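You operate a simulated robot arm through the tools that you are given. There is no shell and no other tool.

Carry out the task below with a simulated robot arm. There is one attempt and no reset: what you move stays moved.

JOB
Pull the air knob out and rake the white-marked tray's roast cool.
Fine: the beans start hot; the rake goes home, then the air knob goes in; the motor stays on. Where these are worked on the way, their far stop is far enough and under half their travel is too little: air knob.

The check looks at the end state, three seconds after you hand in, the way a careful person would. Anything else that was tipped, shoved, dropped, spilled or broken makes it a failure.

ROBOT AND FRAMES
A 6-joint arm with a two-finger gripper, fixed in place. Base frame: the origin is at the foot of the arm, x ahead of it, y to its left, z up. Lengths are in m, angles in degrees, forces in N, time in s.
It reaches about 1.298 m from its shoulder. Its first joint turns from -149.0 to 149.0 degrees. Payload 1.57 kg.
The tool frame sits at the grasp point between the pads (the TCP): z along the fingers, y along the line on which they close. The tips reach 0.021 m beyond it. The gripper opens to 0.07 m. The gripper's body begins 0.05 m behind the TCP.
Orientation is that of the tool frame in the base frame, as a unit quaternion [x, y, z, w]. With the fingers straight down and closing along the base's y, the tool's x points along the base's -x, its y along +y and its z along -z.

CONTROLS
- The arm moves only by the tool jog_arm. Its argument "steps" is a list of rows, each an object of numbers (a shift or turn left out is 0, a gripper value left out holds the last): "dx", "dy", "dz": the shift along the tool's x, y, z in units of 100 mm (1.0 is 100 mm); "rx", "ry", "rz": the turn, a rotation vector about the tool's x, y, z in units of 45 degrees (1.0 is 45 degrees); "claw": the closure, from 0 (fully open) to 1 (shut). In form: [{"dx": .., "dy": .., "dz": .., "rx": .., "ry": .., "rz": .., "claw": ..}, ...]. A call has 1 to 20 rows; each row is the pose to reach, as a shift and turn from the pose commanded when the call began, along the tool's axes at that moment. A call with a number of a shift or a turn outside -1 to 1 is refused whole. A row lasts 0.2 s, in which the tool goes at most 0.05 m and 8.6 degrees; a call with a longer step from one row to the next is refused whole, and so is a gripper value outside its range. A pose out of reach is approached as far as the arm can. The call stops where the force on the tool passes 40 N (or 10 N more than at its start, if that is more) or the arm is blocked; 0.2 s more then pass. The fingers move at their own pace and stop on an object; they squeeze with about 30 N. The grip force told is the motor's: it shows also when the fingers shut on nothing. Time passes only in rows, and 0.2 s behind the last, so rows that repeat a pose let the fingers close. The reply holds the time, the measured pose of the TCP, the force on the tool along the base axes, the opening and the grip force, in the units named above and with some noise, with the torque about the TCP (base axes, N m) and any sound that the robot's microphone picked up.
- Cameras (640 x 400 px; columns grow to the right, rows downward): "scene" is fixed at [0.4101, 0.4986, 1.6115]; the picture's right is [-1.00, 0.08, 0.00], its down [0.03, 0.38, -0.92] and it looks along [-0.07, -0.92, -0.38] (base axes); focal length 334 px, centre (320, 200). "wrist" rides on the gripper at [0.079, 0.004, -0.081] in the tool frame; the picture's right is [-0.05, 1.00, 0.00], its down [-0.67, -0.04, -0.75] and it looks along [-0.74, -0.04, 0.67] (tool axes); focal length 256 px, centre (320, 200). There is no depth. A picture from a camera that has moved, and an enlarged one, comes with that camera's place and axes in the base frame and with its lens. The place of the scene camera against the robot may be out by one fixed shift of up to 0.018 m in any direction.
- capture(camera): a new picture of that camera. No time passes.
- raise_lower(by): slides the trunk up (or, below 0, down) by that many m; the arm rides with it, the base frame stays. It gives what a move gives, with no picture.
- zoom(camera, box): a new picture of the part [left, top, right, bottom] of that camera's present view, enlarged. No time passes.
- close_job(): hands the job in; it is judged then, once.

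Places have to be worked out from the pictures, the camera data and where the tool is seen. Open the gripper and draw the arm clear of the work before you hand the job in, unless the task says otherwise.

The tools are called after ">>>" as a command line: name --argument value ..., lists and objects as JSON in quotes. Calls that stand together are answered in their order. jog_arm: Moves the arm, as the interface text tells. Its arguments: {"type":"object","properties":{"steps":{"type":"array","items":{"type":"object","properties":{"dx":{"type":"number"},"dy":{"type":"number"},"dz":{"type":"number"},"rx":{"type":"number"},"ry":{"type":"number"},"rz":{"type":"number"},"claw":{"type":"number"}}}}},"required":["steps"]} The other tools are called the same way: raise_lower (by) slides the trunk up or down; capture (camera) takes a picture; zoom (camera, box) takes an enlarged picture of a part of a camera's view; close_job () hands the job in.

At the start:

```text
t: 0.0
tcp_pos: [0.2745, -0.6176, 1.1796]
tcp_rot: [0.0, 1.0, 0.0, 0.0]
ft_force: [-0.1, -0.2, -0.5]
moment: [-0.02, 0.03, 0.02]
gripper_width: 0.0698
grip_force: 0.1
trunk travel left (down, up): [-0.861, 0.109]
```

scene: 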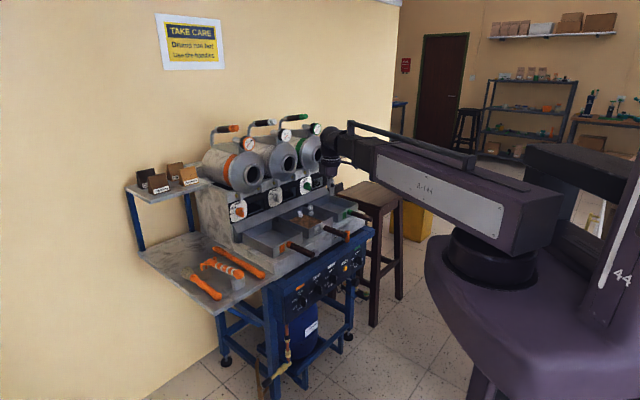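
wrist: 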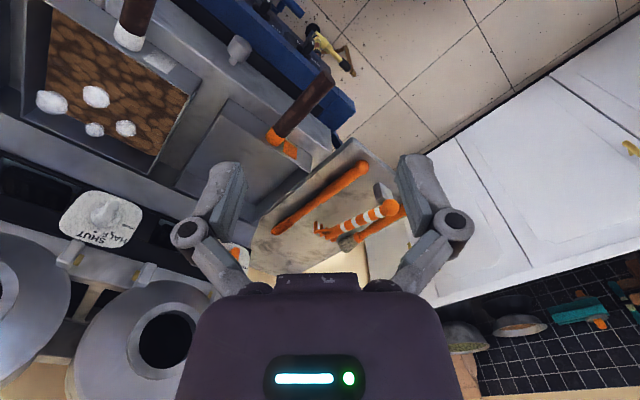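

I start by looking closely at the machine in the scene and wrist pictures to find the trays, the air knob and the rake.

>>> zoom --camera "scene" --box '[190, 110, 390, 235]'

>>> zoom --camera "scene" --box '[230, 180, 390, 280]'

>>> zoom --camera "scene" --box '[120, 220, 280, 320]'

>>> zoom --camera "scene" --box '[250, 240, 410, 340]'

>>> zoom --camera "wrist" --box '[0, 0, 320, 200]'

>>> zoom --camera "wrist" --box '[240, 120, 440, 270]'

```text
3.20 times, centred on (290, 172) of scene
camera zoom: at [0.4101, 0.4986, 1.6115], right [-1.0, 0.08, 0.0], down [0.03, 0.38, -0.92], along [-0.07, -0.92, -0.38], focal length 1069 px, centre (416, 288)
```

zoom: 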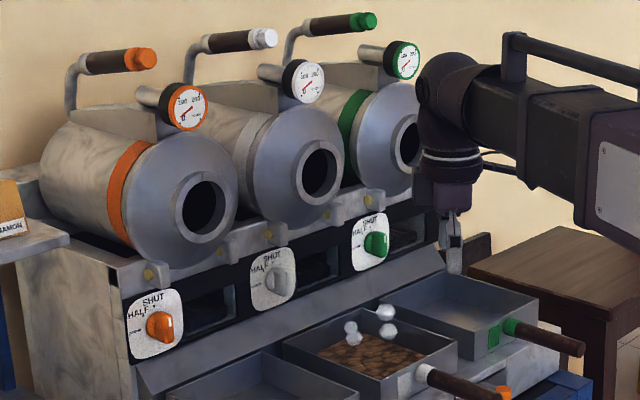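

```text
4.00 times, centred on (310, 230) of scene
camera zoom: at [0.4101, 0.4986, 1.6115], right [-1.0, 0.08, 0.0], down [0.03, 0.38, -0.92], along [-0.07, -0.92, -0.38], focal length 1336 px, centre (360, 80)
```

zoom: 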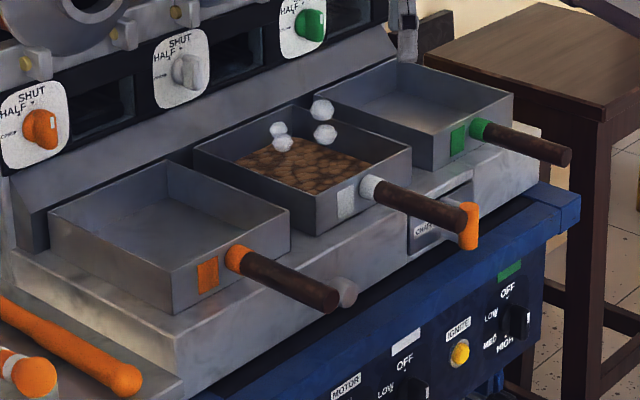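

```text
4.00 times, centred on (200, 270) of scene
camera zoom: at [0.4101, 0.4986, 1.6115], right [-1.0, 0.08, 0.0], down [0.03, 0.38, -0.92], along [-0.07, -0.92, -0.38], focal length 1336 px, centre (800, -80)
```

zoom: 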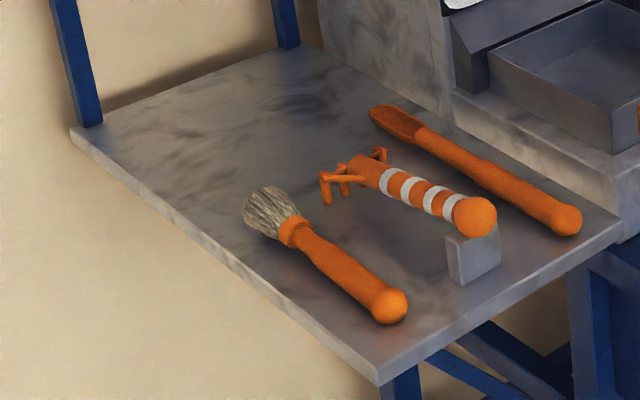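

```text
4.00 times, centred on (330, 290) of scene
camera zoom: at [0.4101, 0.4986, 1.6115], right [-1.0, 0.08, 0.0], down [0.03, 0.38, -0.92], along [-0.07, -0.92, -0.38], focal length 1336 px, centre (280, -160)
```

zoom: 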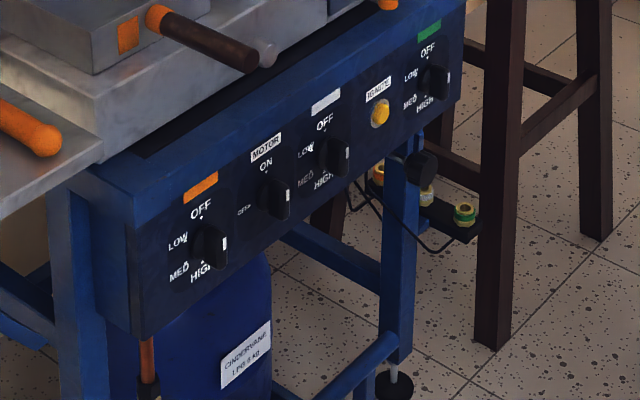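

```text
2.00 times, centred on (160, 100) of wrist
camera zoom: at [0.1937, -0.612, 1.2611], right [0.05, 1.0, 0.0], down [0.67, -0.04, 0.75], along [0.74, -0.04, -0.67], focal length 512 px, centre (640, 400)
```

zoom: 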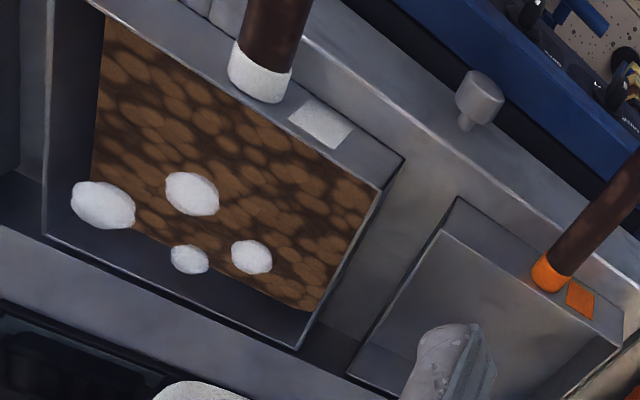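

```text
2.67 times, centred on (340, 195) of wrist
camera zoom: at [0.1937, -0.612, 1.2611], right [0.05, 1.0, 0.0], down [0.67, -0.04, 0.75], along [0.74, -0.04, -0.67], focal length 683 px, centre (267, 213)
```

zoom: 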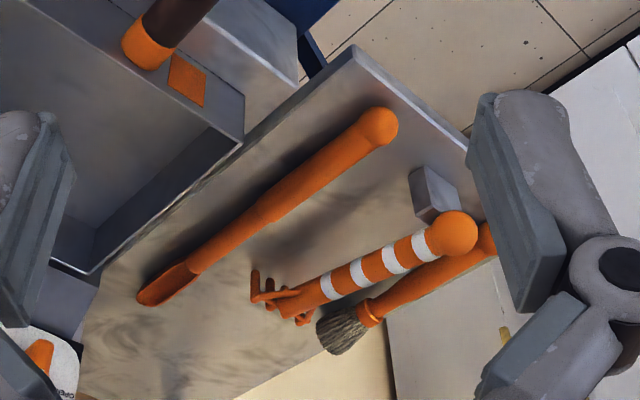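

The rake seems to be the striped pronged tool lying on a rest on the side shelf; the candidate knobs are on the apron between trays. I zoom in further to read labels and tell the knobs apart.

>>> zoom --camera "scene" --box '[290, 215, 370, 265]'

>>> zoom --camera "scene" --box '[280, 260, 376, 320]'

>>> zoom --camera "wrist" --box '[180, 0, 340, 100]'

>>> zoom --camera "wrist" --box '[300, 150, 420, 225]'

>>> zoom --camera "scene" --box '[185, 240, 265, 290]'

```text
8.00 times, centred on (330, 240) of scene
camera zoom: at [0.4101, 0.4986, 1.6115], right [-1.0, 0.08, 0.0], down [0.03, 0.38, -0.92], along [-0.07, -0.92, -0.38], focal length 2671 px, centre (240, -120)
```

zoom: 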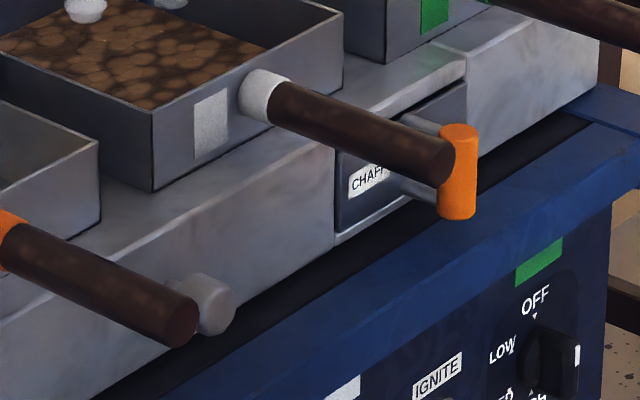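

```text
6.67 times, centred on (328, 290) of scene
camera zoom: at [0.4101, 0.4986, 1.6115], right [-1.0, 0.08, 0.0], down [0.03, 0.38, -0.92], along [-0.07, -0.92, -0.38], focal length 2226 px, centre (267, -400)
```

zoom: 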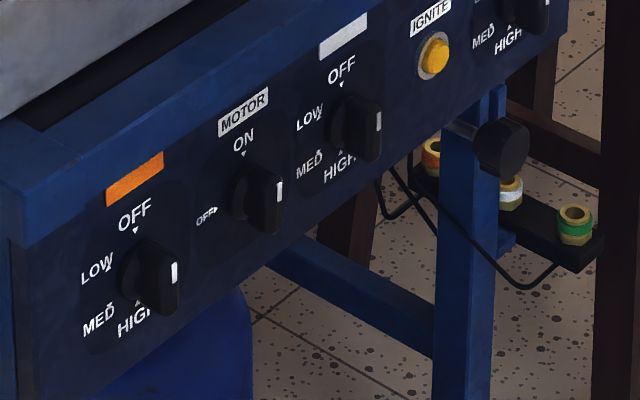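

```text
4.00 times, centred on (260, 50) of wrist
camera zoom: at [0.1937, -0.612, 1.2611], right [0.05, 1.0, 0.0], down [0.67, -0.04, 0.75], along [0.74, -0.04, -0.67], focal length 1024 px, centre (560, 800)
```

zoom: 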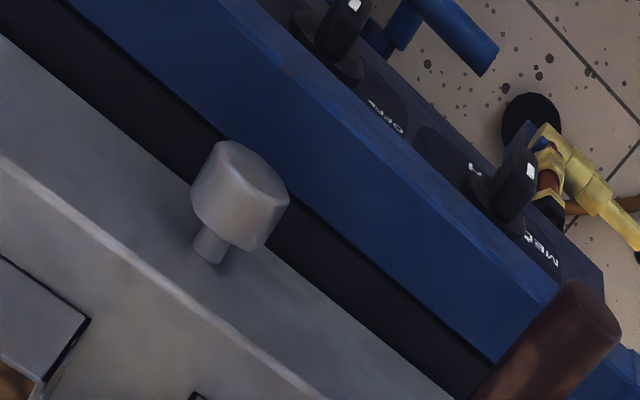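

```text
5.33 times, centred on (360, 188) of wrist
camera zoom: at [0.1937, -0.612, 1.2611], right [0.05, 1.0, 0.0], down [0.67, -0.04, 0.75], along [0.74, -0.04, -0.67], focal length 1365 px, centre (107, 267)
```

zoom: 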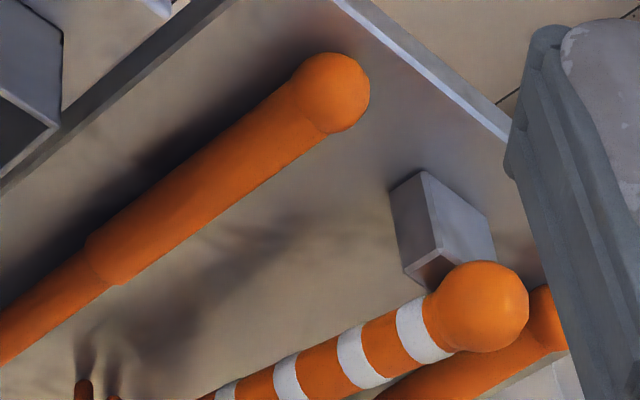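

```text
8.00 times, centred on (225, 265) of scene
camera zoom: at [0.4101, 0.4986, 1.6115], right [-1.0, 0.08, 0.0], down [0.03, 0.38, -0.92], along [-0.07, -0.92, -0.38], focal length 2671 px, centre (1080, -320)
```

zoom: 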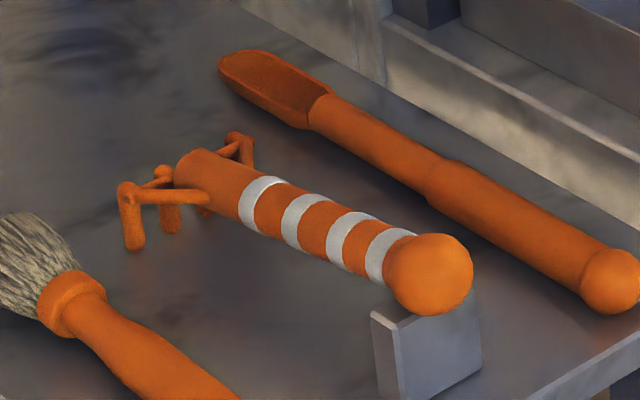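

The silver knob on a short stem, on the apron front between the orange and white trays, is likely the air knob; machine front seems to face along about (-0.7, +0.7). I'll back off along that direction and turn the tool 45° so the wrist camera looks squarely at the machine.

>>> jog_arm --steps '[{"dx": 0.16, "dy": 0.16, "rz": 0.166}, {"dx": 0.33, "dy": 0.33, "rz": 0.333}, {"dx": 0.5, "dy": 0.5, "rz": 0.5}, {"dx": 0.66, "dy": 0.66, "rz": 0.666}, {"dx": 0.83, "dy": 0.83, "rz": 0.833}, {"dx": 1.0, "dy": 1.0, "rz": 1.0}, {"dx": 1.0, "dy": 1.0, "rz": 1.0}]'

>>> capture --camera "wrist"

>>> capture --camera "scene"

```text
t: 1.6
tcp_pos: [0.1729, -0.5172, 1.1802]
tcp_rot: [0.383, 0.924, 0.0, 0.001]
ft_force: [0.5, -0.3, -0.3]
moment: [0.02, 0.0, -0.01]
gripper_width: 0.07
grip_force: 0.1
trunk travel left (down, up): [-0.861, 0.109]
```

```text
taken
camera wrist: at [0.1197, -0.4573, 1.261], right [0.74, 0.67, 0.0], down [0.45, -0.5, 0.74], along [0.5, -0.55, -0.67], focal length 256 px, centre (320, 200)
```

wrist: 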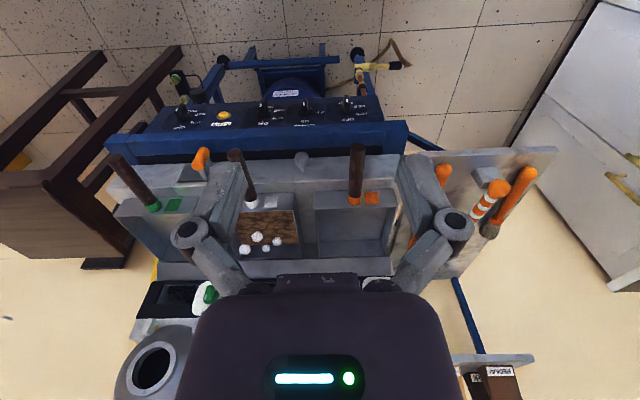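

```text
taken
```

scene: 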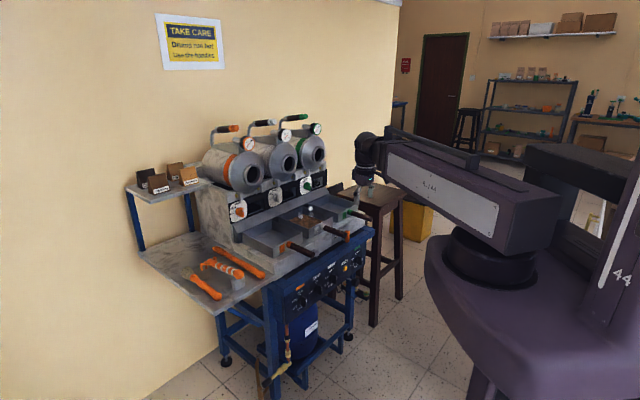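

The view now faces the machine (upside-down in the picture, orange side to the right). I zoom into the parts for accurate pixel positions.

>>> zoom --camera "wrist" --box '[220, 120, 420, 245]'

>>> zoom --camera "wrist" --box '[400, 130, 560, 230]'

>>> zoom --camera "wrist" --box '[160, 60, 400, 210]'

```text
3.20 times, centred on (320, 182) of wrist
camera zoom: at [0.1197, -0.4573, 1.261], right [0.74, 0.67, 0.0], down [0.45, -0.5, 0.74], along [0.5, -0.55, -0.67], focal length 819 px, centre (320, 256)
```

zoom: 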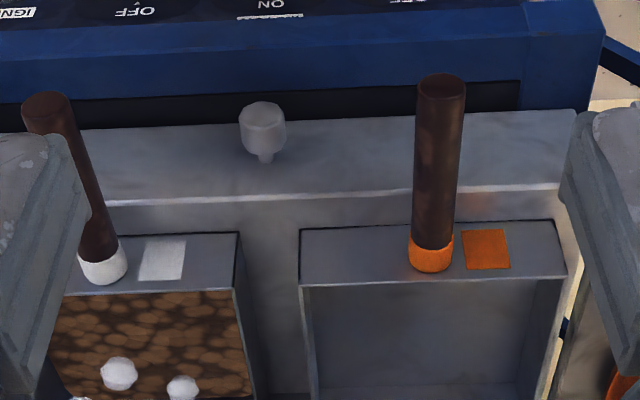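

```text
4.00 times, centred on (480, 180) of wrist
camera zoom: at [0.1197, -0.4573, 1.261], right [0.74, 0.67, 0.0], down [0.45, -0.5, 0.74], along [0.5, -0.55, -0.67], focal length 1024 px, centre (-320, 280)
```

zoom: 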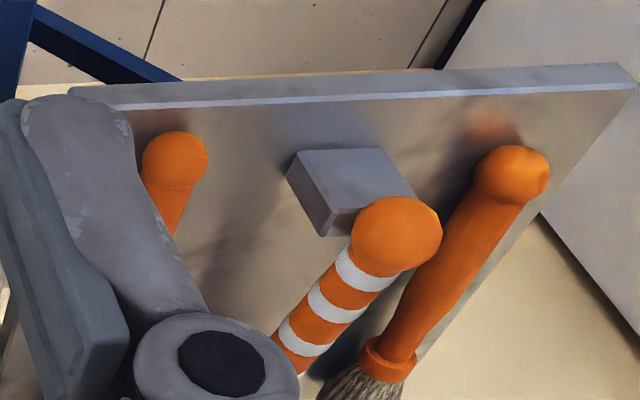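

```text
2.67 times, centred on (280, 135) of wrist
camera zoom: at [0.1197, -0.4573, 1.261], right [0.74, 0.67, 0.0], down [0.45, -0.5, 0.74], along [0.5, -0.55, -0.67], focal length 683 px, centre (427, 373)
```

zoom: 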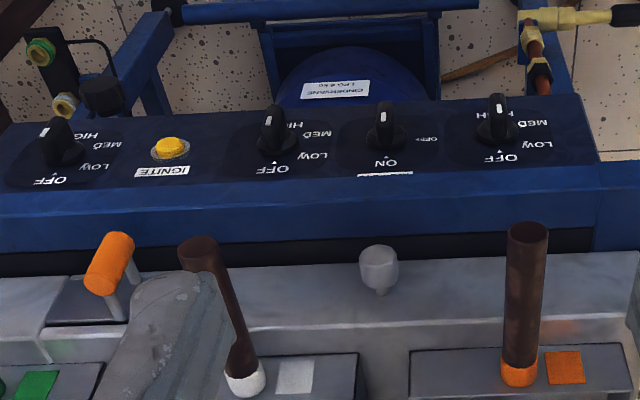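

Triangulating from the two wrist views: machine lateral axis ≈ 45° in base, knob at about (0.321, -0.738, 0.844), rake ball at about (0.603, -0.491, 0.923). I move closer in front of the knob for a better look and measurement before gripping.

>>> jog_arm --steps '[{"dx": -0.14, "dy": -0.065, "dz": 0.225}, {"dx": -0.28, "dy": -0.13, "dz": 0.45}, {"dx": -0.42, "dy": -0.195, "dz": 0.675}, {"dx": -0.56, "dy": -0.26, "dz": 0.9}, {"dx": -0.56, "dy": -0.26, "dz": 0.9}]'

>>> jog_arm --steps '[{"dx": -0.14, "dy": -0.065, "dz": 0.225}, {"dx": -0.28, "dy": -0.13, "dz": 0.45}, {"dx": -0.42, "dy": -0.195, "dz": 0.675}, {"dx": -0.56, "dy": -0.26, "dz": 0.9}, {"dx": -0.56, "dy": -0.26, "dz": 0.9}]'

>>> capture --camera "wrist"

>>> zoom --camera "wrist" --box '[240, 110, 400, 210]'

```text
t: 2.8
tcp_pos: [0.1988, -0.5713, 1.1798]
tcp_rot: [0.383, 0.924, 0.0, 0.0]
ft_force: [-0.5, 0.4, 0.9]
moment: [-0.01, 0.04, 0.03]
gripper_width: 0.0701
grip_force: 0.0
out of reach, approached as far as the arm can: row 1, 2, 3, 4, 5
trunk travel left (down, up): [-0.861, 0.109]
```

```text
t: 4.0
tcp_pos: [0.2138, -0.6296, 1.1793]
tcp_rot: [0.383, 0.924, 0.0, 0.0]
ft_force: [0.0, -0.2, -0.7]
moment: [0.04, 0.0, 0.03]
gripper_width: 0.0698
grip_force: 0.0
out of reach, approached as far as the arm can: row 1, 2, 3, 4, 5
trunk travel left (down, up): [-0.861, 0.109]
```

```text
taken
camera wrist: at [0.1613, -0.5701, 1.2609], right [0.74, 0.67, 0.0], down [0.45, -0.5, 0.74], along [0.5, -0.55, -0.67], focal length 256 px, centre (320, 200)
```

wrist: 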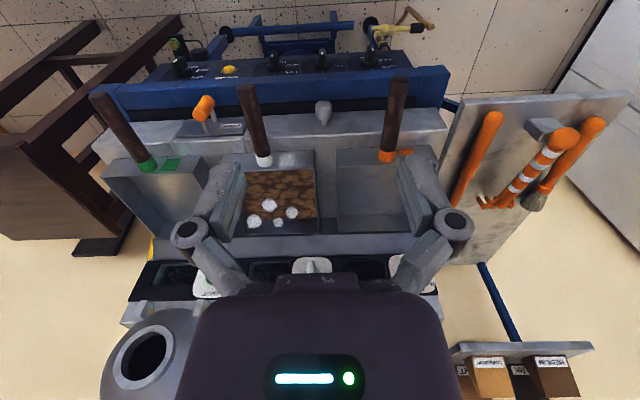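

```text
4.00 times, centred on (320, 160) of wrist
camera zoom: at [0.1613, -0.5701, 1.2609], right [0.74, 0.67, 0.0], down [0.45, -0.5, 0.74], along [0.5, -0.55, -0.67], focal length 1024 px, centre (320, 360)
```

zoom: 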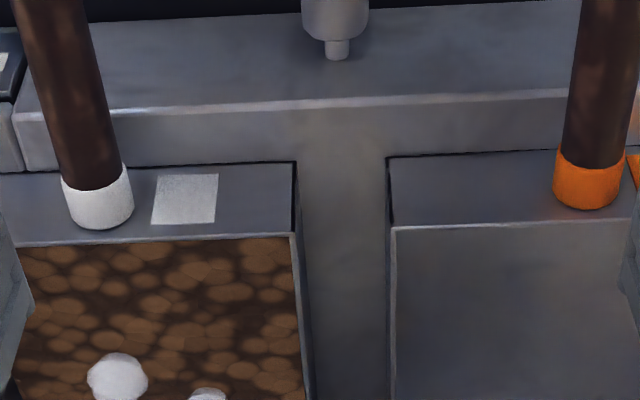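

The arm can't get lower with fingers down at this trunk height, so the trunk has to come down. The TCP is in front of the handles with clear space under it, so I lower the trunk by 0.15 m and look again.

>>> raise_lower --by -0.15

>>> capture --camera "wrist"

>>> capture --camera "scene"

```text
t: 5.8
tcp_pos: [0.2152, -0.6291, 1.0301]
tcp_rot: [0.383, 0.924, 0.0, 0.001]
ft_force: [-0.2, -0.5, 0.2]
moment: [0.0, 0.0, 0.01]
gripper_width: 0.0703
grip_force: 0.1
trunk travel left (down, up): [-0.711, 0.259]
```

```text
taken
camera wrist: at [0.1613, -0.5695, 1.1112], right [0.74, 0.67, 0.0], down [0.45, -0.5, 0.75], along [0.5, -0.55, -0.67], focal length 256 px, centre (320, 200)
```

wrist: 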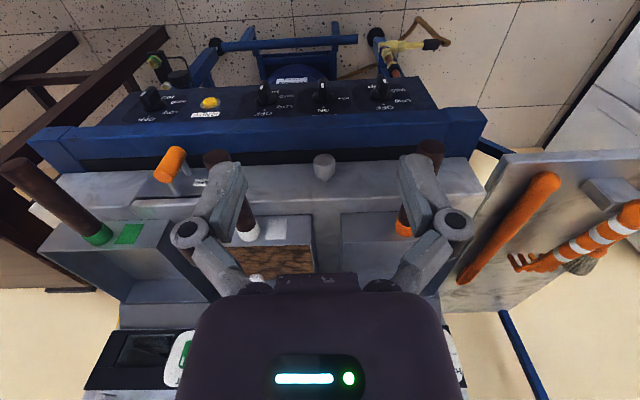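

```text
taken
```

scene: 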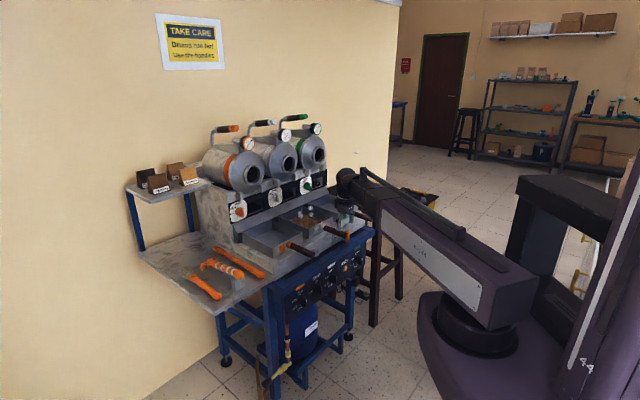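

TCP is at z 1.03 with the knob ahead between the white and orange handles. I zoom in for a precise fix on the knob, tray, rake and handles.

>>> zoom --camera "wrist" --box '[240, 120, 400, 220]'

>>> zoom --camera "wrist" --box '[440, 140, 640, 265]'

>>> zoom --camera "scene" --box '[280, 150, 420, 260]'

>>> zoom --camera "wrist" --box '[140, 130, 300, 230]'

```text
4.00 times, centred on (320, 170) of wrist
camera zoom: at [0.1613, -0.5695, 1.1112], right [0.74, 0.67, 0.0], down [0.45, -0.5, 0.75], along [0.5, -0.55, -0.67], focal length 1024 px, centre (320, 320)
```

zoom: 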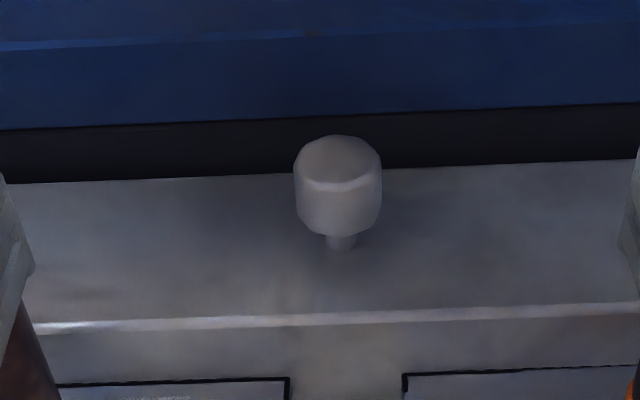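

```text
3.20 times, centred on (540, 202) of wrist
camera zoom: at [0.1613, -0.5695, 1.1112], right [0.74, 0.67, 0.0], down [0.45, -0.5, 0.75], along [0.5, -0.55, -0.67], focal length 819 px, centre (-384, 192)
```

zoom: 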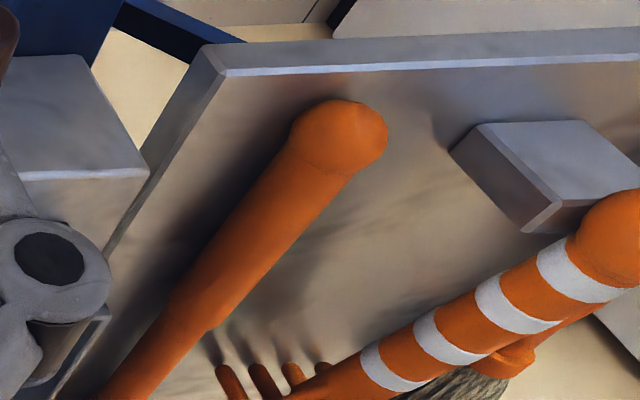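

```text
3.64 times, centred on (350, 205) of scene
camera zoom: at [0.4101, 0.4986, 1.6115], right [-1.0, 0.08, 0.0], down [0.03, 0.38, -0.92], along [-0.07, -0.92, -0.38], focal length 1214 px, centre (211, 182)
```

zoom: 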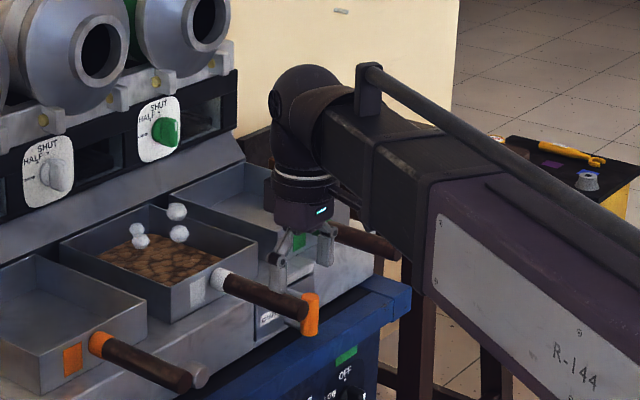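

```text
4.00 times, centred on (220, 180) of wrist
camera zoom: at [0.1613, -0.5695, 1.1112], right [0.74, 0.67, 0.0], down [0.45, -0.5, 0.75], along [0.5, -0.55, -0.67], focal length 1024 px, centre (720, 280)
```

zoom: 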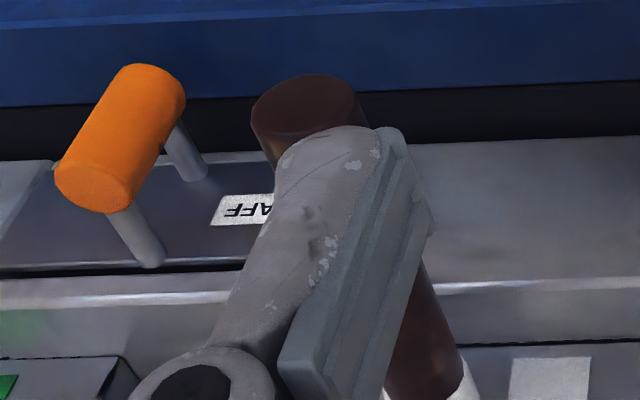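

Knob geometry is clear. I also check the other black knob near the gas fittings to rule it out as the air knob.

>>> zoom --camera "wrist" --box '[130, 30, 290, 130]'

>>> zoom --camera "scene" --box '[320, 250, 400, 300]'

>>> zoom --camera "scene" --box '[200, 120, 330, 230]'

```text
4.00 times, centred on (210, 80) of wrist
camera zoom: at [0.1613, -0.5695, 1.1112], right [0.74, 0.67, 0.0], down [0.45, -0.5, 0.75], along [0.5, -0.55, -0.67], focal length 1024 px, centre (760, 680)
```

zoom: 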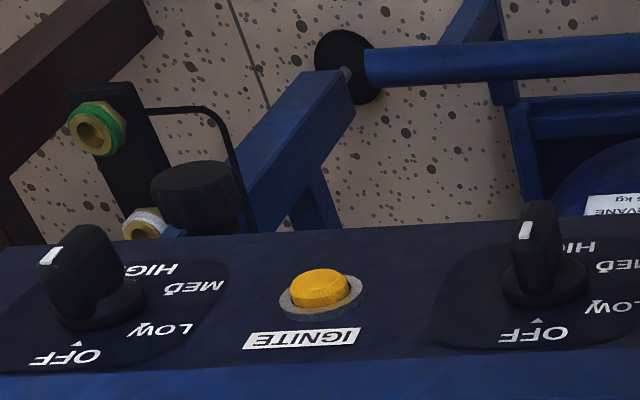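

```text
8.00 times, centred on (360, 275) of scene
camera zoom: at [0.4101, 0.4986, 1.6115], right [-1.0, 0.08, 0.0], down [0.03, 0.38, -0.92], along [-0.07, -0.92, -0.38], focal length 2671 px, centre (0, -400)
```

zoom: 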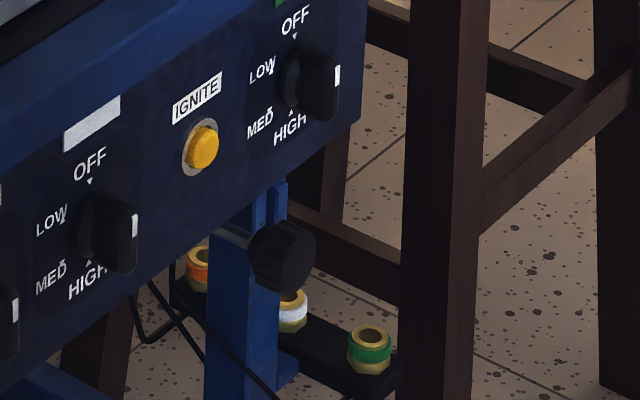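

```text
3.64 times, centred on (265, 175) of scene
camera zoom: at [0.4101, 0.4986, 1.6115], right [-1.0, 0.08, 0.0], down [0.03, 0.38, -0.92], along [-0.07, -0.92, -0.38], focal length 1214 px, centre (520, 291)
```

zoom: 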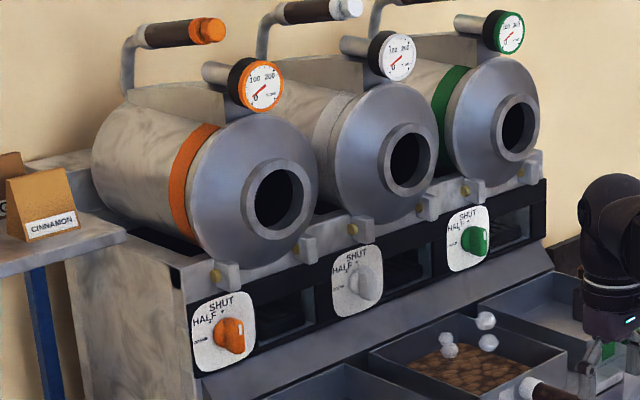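

The black knob is just a clamp on the gas stand's leg, so the silver one (head ~30 mm dia., axis at a≈(0.32,-0.735), z≈0.845) is the air knob. I'll test a small horizontal move toward the space above it and check the reach report.

>>> jog_arm --steps '[{"dx": -0.2}, {"dx": -0.4}, {"dx": -0.4}]'

```text
t: 6.5
tcp_pos: [0.2439, -0.6582, 1.0293]
tcp_rot: [0.382, 0.924, 0.0, 0.0]
ft_force: [0.1, 0.5, 0.0]
moment: [-0.03, -0.01, 0.02]
gripper_width: 0.07
grip_force: 0.0
trunk travel left (down, up): [-0.711, 0.259]
```

No reach problem now, and the move tracks as commanded. I continue to just above the knob (b ≈ -0.738) at z 1.03.

>>> jog_arm --steps '[{"dx": -0.25, "dy": -0.01}, {"dx": -0.5, "dy": -0.02}, {"dx": -0.75, "dy": -0.02}, {"dx": -1.0, "dy": -0.02}, {"dx": -1.0, "dy": -0.02}]'

>>> capture --camera "wrist"

>>> zoom --camera "scene" --box '[240, 150, 400, 250]'

```text
t: 7.8
tcp_pos: [0.3137, -0.7299, 1.0292]
tcp_rot: [0.383, 0.924, 0.0, 0.0]
ft_force: [0.2, -0.5, -0.7]
moment: [0.05, -0.04, -0.02]
gripper_width: 0.0701
grip_force: 0.1
trunk travel left (down, up): [-0.711, 0.259]
```

```text
taken
camera wrist: at [0.2595, -0.6702, 1.1112], right [0.74, 0.67, 0.0], down [0.45, -0.5, 0.75], along [0.5, -0.55, -0.67], focal length 256 px, centre (320, 200)
```

wrist: 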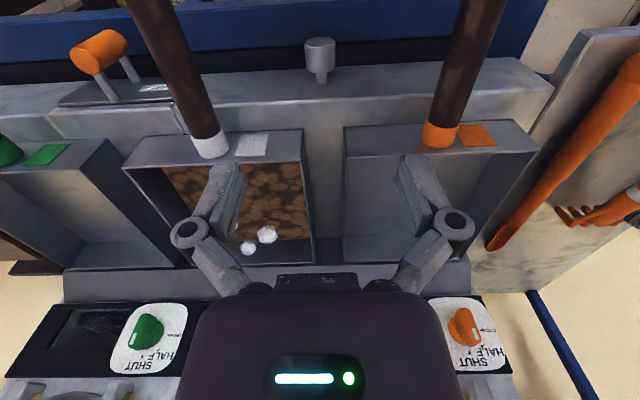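

```text
4.00 times, centred on (320, 200) of scene
camera zoom: at [0.4101, 0.4986, 1.6115], right [-1.0, 0.08, 0.0], down [0.03, 0.38, -0.92], along [-0.07, -0.92, -0.38], focal length 1336 px, centre (320, 200)
```

zoom: 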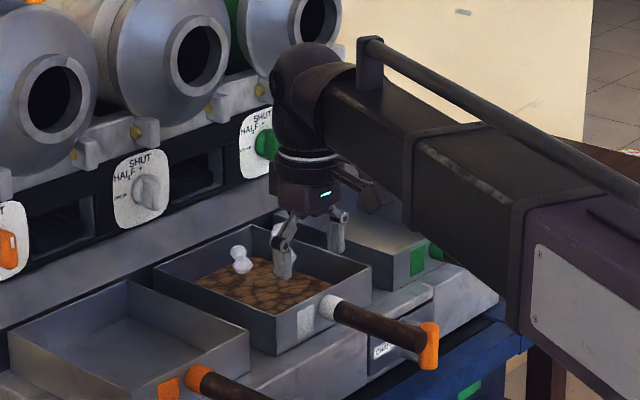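

Knob seen at b≈-0.748, a≈-0.296, i.e. 10 mm further in and 2 mm to the side of the TCP. I correct that, then lower the trunk partway (0.10 m) and check.

>>> jog_arm --steps '[{"dx": -0.1, "dy": -0.02}, {"dx": -0.1, "dy": -0.02}]'

>>> raise_lower --by -0.1

>>> capture --camera "wrist"

>>> zoom --camera "scene" --box '[240, 160, 400, 260]'

```text
t: 8.3
tcp_pos: [0.3186, -0.739, 1.0303]
tcp_rot: [0.383, 0.924, 0.0, 0.0]
ft_force: [-1.2, 0.5, 0.1]
moment: [0.0, -0.01, -0.01]
gripper_width: 0.07
grip_force: 0.1
trunk travel left (down, up): [-0.711, 0.259]
```

```text
t: 9.7
tcp_pos: [0.3187, -0.7388, 0.9306]
tcp_rot: [0.383, 0.924, 0.0, 0.0]
ft_force: [-0.9, 0.5, 0.1]
moment: [0.0, 0.03, 0.02]
gripper_width: 0.0698
grip_force: 0.1
trunk travel left (down, up): [-0.611, 0.359]
```

```text
taken
camera wrist: at [0.2651, -0.6786, 1.0112], right [0.74, 0.67, 0.0], down [0.45, -0.5, 0.75], along [0.5, -0.55, -0.67], focal length 256 px, centre (320, 200)
```

wrist: 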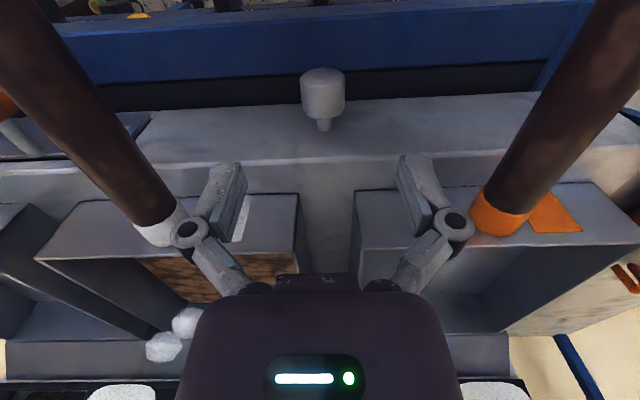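

```text
4.00 times, centred on (320, 210) of scene
camera zoom: at [0.4101, 0.4986, 1.6115], right [-1.0, 0.08, 0.0], down [0.03, 0.38, -0.92], along [-0.07, -0.92, -0.38], focal length 1336 px, centre (320, 160)
```

zoom: 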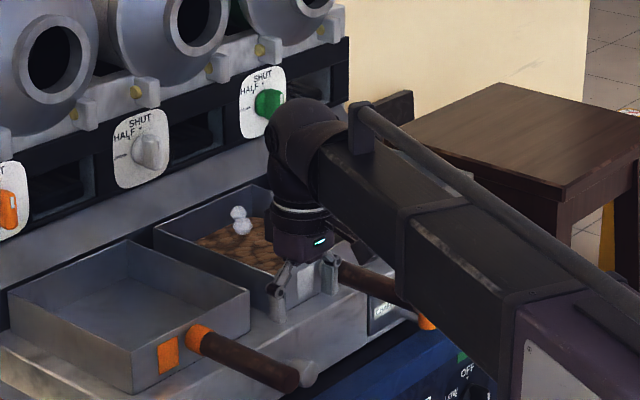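

The knob is now centred right below the TCP (within ~1 mm). Handles are clear on both sides; I lower another 0.08 m to bring the pads around the knob head.

>>> raise_lower --by -0.08

>>> capture --camera "wrist"

>>> zoom --camera "scene" --box '[260, 190, 380, 265]'

```text
t: 10.8
tcp_pos: [0.3184, -0.7393, 0.8492]
tcp_rot: [0.382, 0.924, 0.0, 0.0]
ft_force: [0.0, -0.5, 0.2]
moment: [0.01, -0.02, -0.02]
gripper_width: 0.0702
grip_force: 0.1
trunk travel left (down, up): [-0.531, 0.439]
```

```text
taken
camera wrist: at [0.2651, -0.6786, 0.9312], right [0.74, 0.67, 0.0], down [0.45, -0.5, 0.75], along [0.5, -0.55, -0.67], focal length 256 px, centre (320, 200)
```

wrist: 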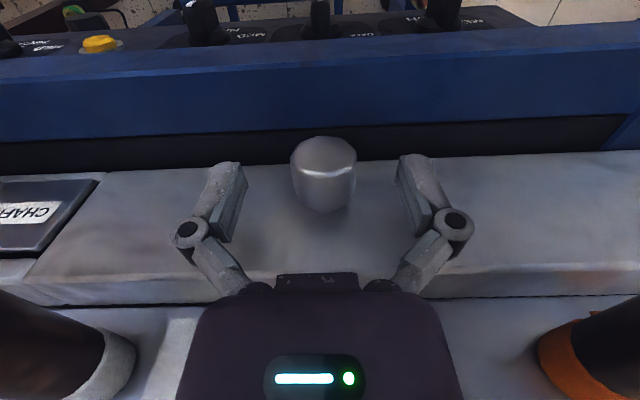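

```text
5.33 times, centred on (320, 228) of scene
camera zoom: at [0.4101, 0.4986, 1.6115], right [-1.0, 0.08, 0.0], down [0.03, 0.38, -0.92], along [-0.07, -0.92, -0.38], focal length 1781 px, centre (320, 53)
```

zoom: 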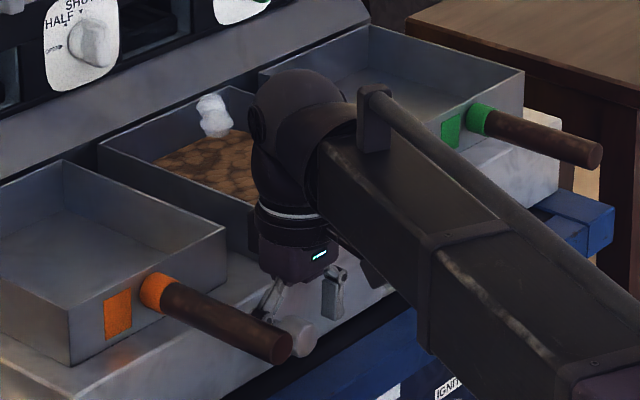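

The knob head is between the pads. I close the gripper on it.

>>> jog_arm --steps '[{"claw": 1.0}, {"claw": 1.0}, {"claw": 1.0}, {"claw": 1.0}]'

>>> capture --camera "wrist"

```text
t: 11.8
tcp_pos: [0.3181, -0.7368, 0.8507]
tcp_rot: [0.383, 0.924, 0.0, 0.0]
ft_force: [11.9, 9.1, 8.6]
moment: [0.1, -0.23, -0.52]
gripper_width: 0.0285
grip_force: 31.7
trunk travel left (down, up): [-0.531, 0.439]
```

```text
taken
camera wrist: at [0.2662, -0.6772, 0.9318], right [0.74, 0.67, 0.0], down [0.45, -0.5, 0.75], along [0.5, -0.55, -0.67], focal length 256 px, centre (320, 200)
```

wrist: 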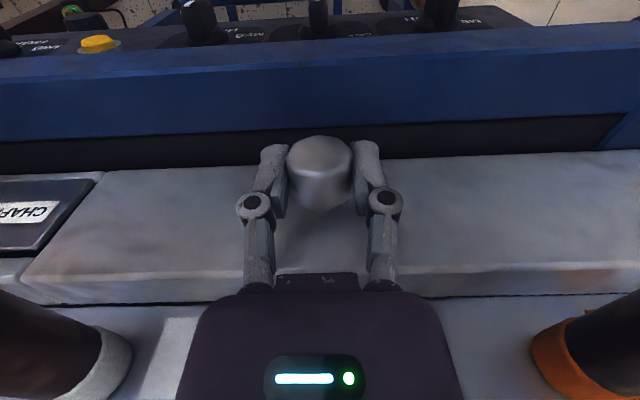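

Gripped (28.5 mm), with a ~15 N side force suggesting a 1–2 mm lateral offset. I ease sideways slightly and pull along the front normal in 5 mm rows.

>>> jog_arm --steps '[{"dy": 0.015, "claw": 1.0}, {"dx": 0.05, "dy": 0.015}, {"dx": 0.1, "dy": 0.015}, {"dx": 0.15, "dy": 0.015}, {"dx": 0.2, "dy": 0.015}, {"dx": 0.2, "dy": 0.015}]'

>>> capture --camera "wrist"

```text
t: 13.2
tcp_pos: [0.3089, -0.7243, 0.8487]
tcp_rot: [0.382, 0.924, 0.0, -0.001]
ft_force: [23.2, -12.4, 0.4]
moment: [-0.14, -0.21, -0.23]
gripper_width: 0.0284
grip_force: 31.6
trunk travel left (down, up): [-0.531, 0.439]
```

```text
taken
camera wrist: at [0.2543, -0.6651, 0.9299], right [0.74, 0.67, 0.0], down [0.45, -0.5, 0.75], along [0.5, -0.55, -0.67], focal length 256 px, centre (320, 200)
```

wrist: 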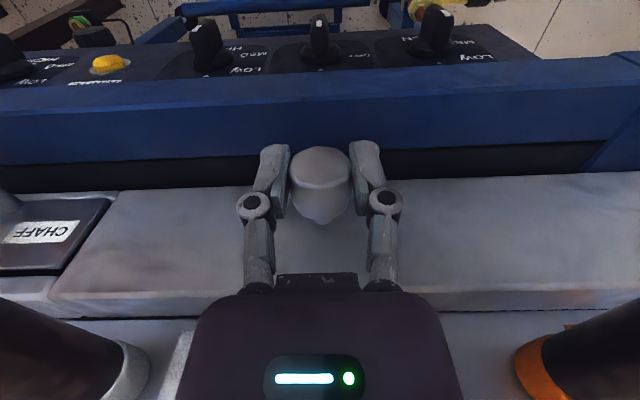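

The tool moved ~17 mm but the knob head appears to have come out ~10 mm, with 25 N tension — some slip or the stop. I look closely at the stem to see how far out it is.

>>> zoom --camera "wrist" --box '[240, 120, 400, 220]'

>>> zoom --camera "scene" --box '[280, 230, 360, 280]'

```text
4.00 times, centred on (320, 170) of wrist
camera zoom: at [0.2543, -0.6651, 0.9299], right [0.74, 0.67, 0.0], down [0.45, -0.5, 0.75], along [0.5, -0.55, -0.67], focal length 1024 px, centre (320, 320)
```

zoom: 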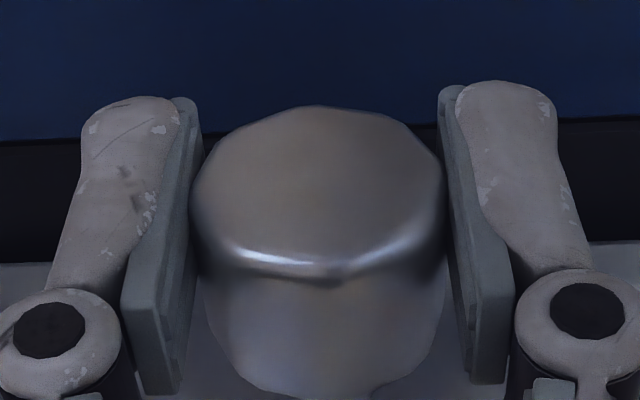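

```text
8.00 times, centred on (320, 255) of scene
camera zoom: at [0.4101, 0.4986, 1.6115], right [-1.0, 0.08, 0.0], down [0.03, 0.38, -0.92], along [-0.07, -0.92, -0.38], focal length 2671 px, centre (320, -240)
```

zoom: 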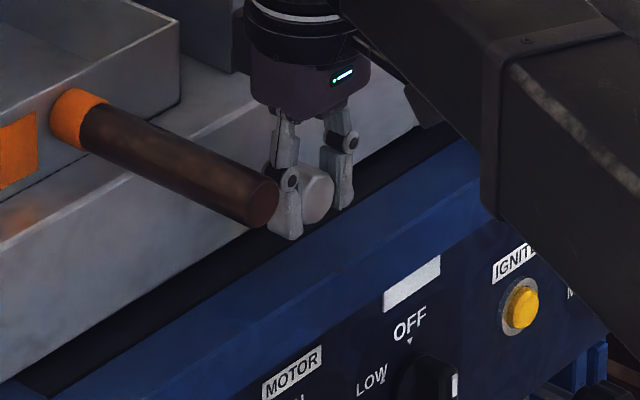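

The pads now hold only the front of the head. I open, move back in ~9 mm to re-centre on the head (slightly lower too), and re-grip.

>>> jog_arm --steps '[{"claw": 0.2}, {"claw": 0.2}, {"claw": 0.2}]'

>>> capture --camera "wrist"

```text
t: 14.1
tcp_pos: [0.3056, -0.7234, 0.8504]
tcp_rot: [0.383, 0.924, 0.0, -0.001]
ft_force: [0.2, -0.9, 0.6]
moment: [0.02, 0.0, -0.01]
gripper_width: 0.056
grip_force: 0.0
trunk travel left (down, up): [-0.531, 0.439]
```

```text
taken
camera wrist: at [0.2519, -0.6638, 0.9312], right [0.74, 0.67, 0.0], down [0.45, -0.5, 0.74], along [0.5, -0.55, -0.67], focal length 256 px, centre (320, 200)
```

wrist: 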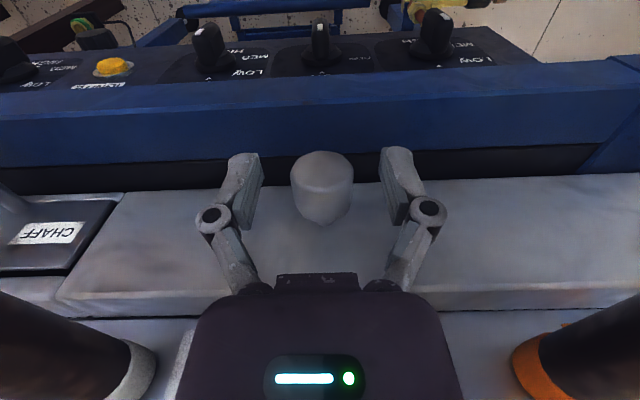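

The knob face is now at b≈-0.725 (about 11 mm out). I move the open fingers back 12.5 mm, lower 5 mm to the knob's axis, and re-grip.

>>> jog_arm --steps '[{"dx": -0.06, "dy": 0.005, "claw": 0.2}, {"dx": -0.125, "dy": 0.008}, {"dx": -0.125, "dy": 0.008}]'

>>> raise_lower --by -0.005

>>> jog_arm --steps '[{"claw": 1.0}, {"claw": 1.0}, {"claw": 1.0}, {"claw": 1.0}]'

>>> capture --camera "wrist"

```text
t: 14.8
tcp_pos: [0.315, -0.7318, 0.8502]
tcp_rot: [0.383, 0.924, 0.0, 0.0]
ft_force: [-0.1, 0.1, -0.3]
moment: [0.05, -0.05, -0.01]
gripper_width: 0.0558
grip_force: 0.0
trunk travel left (down, up): [-0.531, 0.439]
```

```text
t: 15.4
tcp_pos: [0.313, -0.7318, 0.846]
tcp_rot: [0.383, 0.924, 0.0, 0.0]
ft_force: [0.2, -0.8, -0.4]
moment: [-0.02, 0.03, 0.0]
gripper_width: 0.056
grip_force: 0.1
trunk travel left (down, up): [-0.526, 0.444]
```

```text
t: 16.4
tcp_pos: [0.3134, -0.7311, 0.845]
tcp_rot: [0.383, 0.924, 0.0, 0.001]
ft_force: [2.4, -2.1, 8.2]
moment: [-0.05, -0.1, 0.0]
gripper_width: 0.0281
grip_force: 32.0
trunk travel left (down, up): [-0.526, 0.444]
```

```text
taken
camera wrist: at [0.2609, -0.6717, 0.9265], right [0.74, 0.67, 0.0], down [0.45, -0.5, 0.75], along [0.5, -0.55, -0.67], focal length 256 px, centre (320, 200)
```

wrist: 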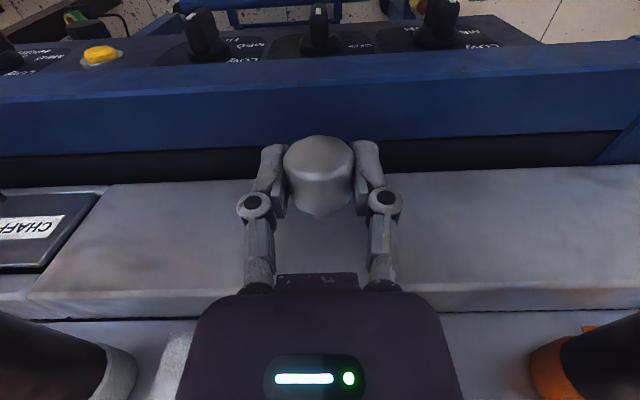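

Re-gripped centrally on the head. Now I pull slowly, 2 mm per row.

>>> jog_arm --steps '[{"dx": 0.02, "claw": 1.0}, {"dx": 0.04}, {"dx": 0.06}, {"dx": 0.08}, {"dx": 0.1}, {"dx": 0.12}, {"dx": 0.14}, {"dx": 0.16}, {"dx": 0.18}, {"dx": 0.2}]'

>>> capture --camera "wrist"

```text
t: 18.6
tcp_pos: [0.3017, -0.7186, 0.8437]
tcp_rot: [0.383, 0.924, -0.001, -0.001]
ft_force: [17.1, -18.3, -1.0]
moment: [-0.04, -0.02, -0.07]
gripper_width: 0.0283
grip_force: 32.2
trunk travel left (down, up): [-0.526, 0.444]
```

```text
taken
camera wrist: at [0.2487, -0.6593, 0.9247], right [0.74, 0.67, 0.0], down [0.45, -0.49, 0.75], along [0.5, -0.55, -0.67], focal length 256 px, centre (320, 200)
```

wrist: 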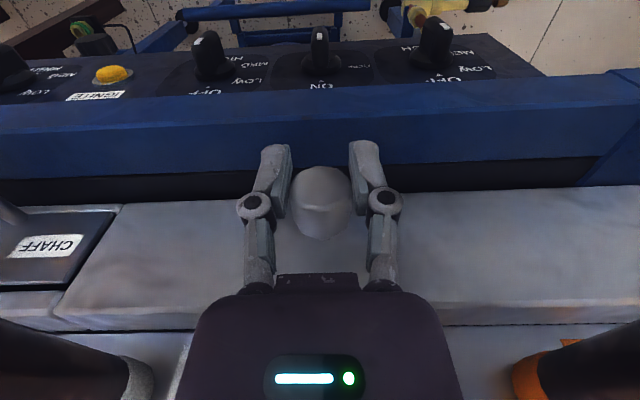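

The pads slipped again (face only ~3–4 mm further, tension 25 N). I open and raise to take a clean picture of the knob and measure how far out it stands.

>>> jog_arm --steps '[{"claw": 0.0}, {"claw": 0.0}, {"claw": 0.0}, {"claw": 0.0}]'

>>> raise_lower --by 0.1

>>> capture --camera "wrist"

>>> zoom --camera "wrist" --box '[260, 60, 380, 135]'

>>> zoom --camera "scene" --box '[280, 220, 360, 270]'

```text
t: 19.6
tcp_pos: [0.3006, -0.7172, 0.8446]
tcp_rot: [0.383, 0.924, 0.0, -0.001]
ft_force: [-0.5, 0.5, -0.3]
moment: [-0.02, 0.02, -0.02]
gripper_width: 0.0699
grip_force: 0.0
trunk travel left (down, up): [-0.526, 0.444]
```

```text
t: 20.9
tcp_pos: [0.3003, -0.7174, 0.9449]
tcp_rot: [0.382, 0.924, 0.0, 0.0]
ft_force: [0.4, 0.4, 0.2]
moment: [0.03, -0.03, -0.02]
gripper_width: 0.0699
grip_force: 0.1
trunk travel left (down, up): [-0.626, 0.344]
```

```text
taken
camera wrist: at [0.2473, -0.658, 1.026], right [0.74, 0.67, 0.0], down [0.45, -0.5, 0.74], along [0.5, -0.55, -0.67], focal length 256 px, centre (320, 200)
```

wrist: 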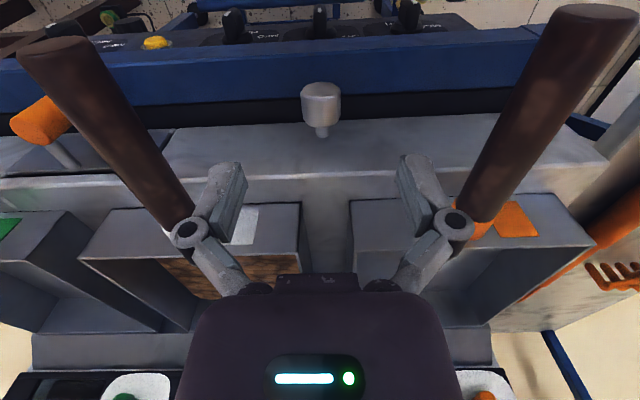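

```text
5.33 times, centred on (320, 98) of wrist
camera zoom: at [0.2473, -0.658, 1.026], right [0.74, 0.67, 0.0], down [0.45, -0.5, 0.74], along [0.5, -0.55, -0.67], focal length 1365 px, centre (320, 747)
```

zoom: 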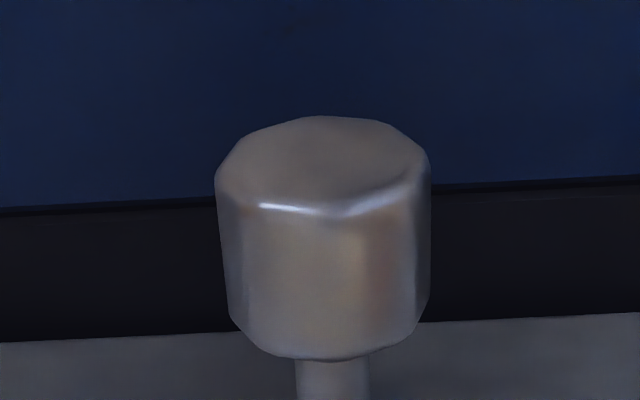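

```text
8.00 times, centred on (320, 245) of scene
camera zoom: at [0.4101, 0.4986, 1.6115], right [-1.0, 0.08, 0.0], down [0.03, 0.38, -0.92], along [-0.07, -0.92, -0.38], focal length 2671 px, centre (320, -160)
```

zoom: 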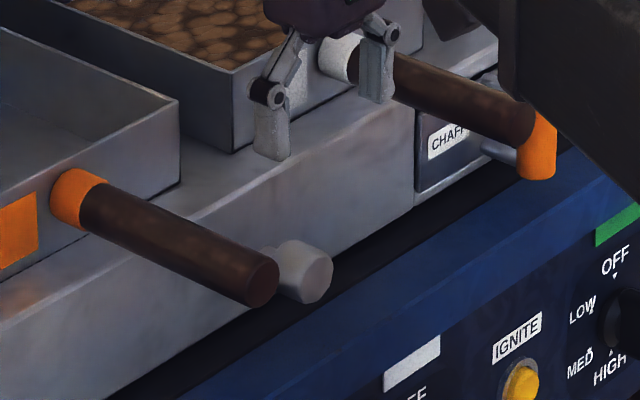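

>>> zoom --camera "wrist" --box '[280, 80, 360, 160]'

```text
5.00 times, centred on (320, 120) of wrist
camera zoom: at [0.2473, -0.658, 1.026], right [0.74, 0.67, 0.0], down [0.45, -0.5, 0.74], along [0.5, -0.55, -0.67], focal length 1280 px, centre (320, 600)
```

zoom: 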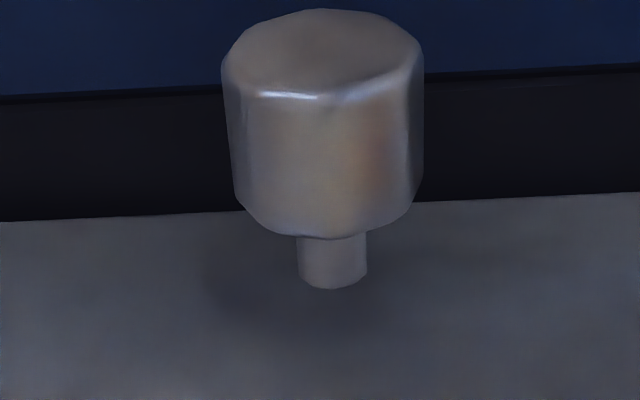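

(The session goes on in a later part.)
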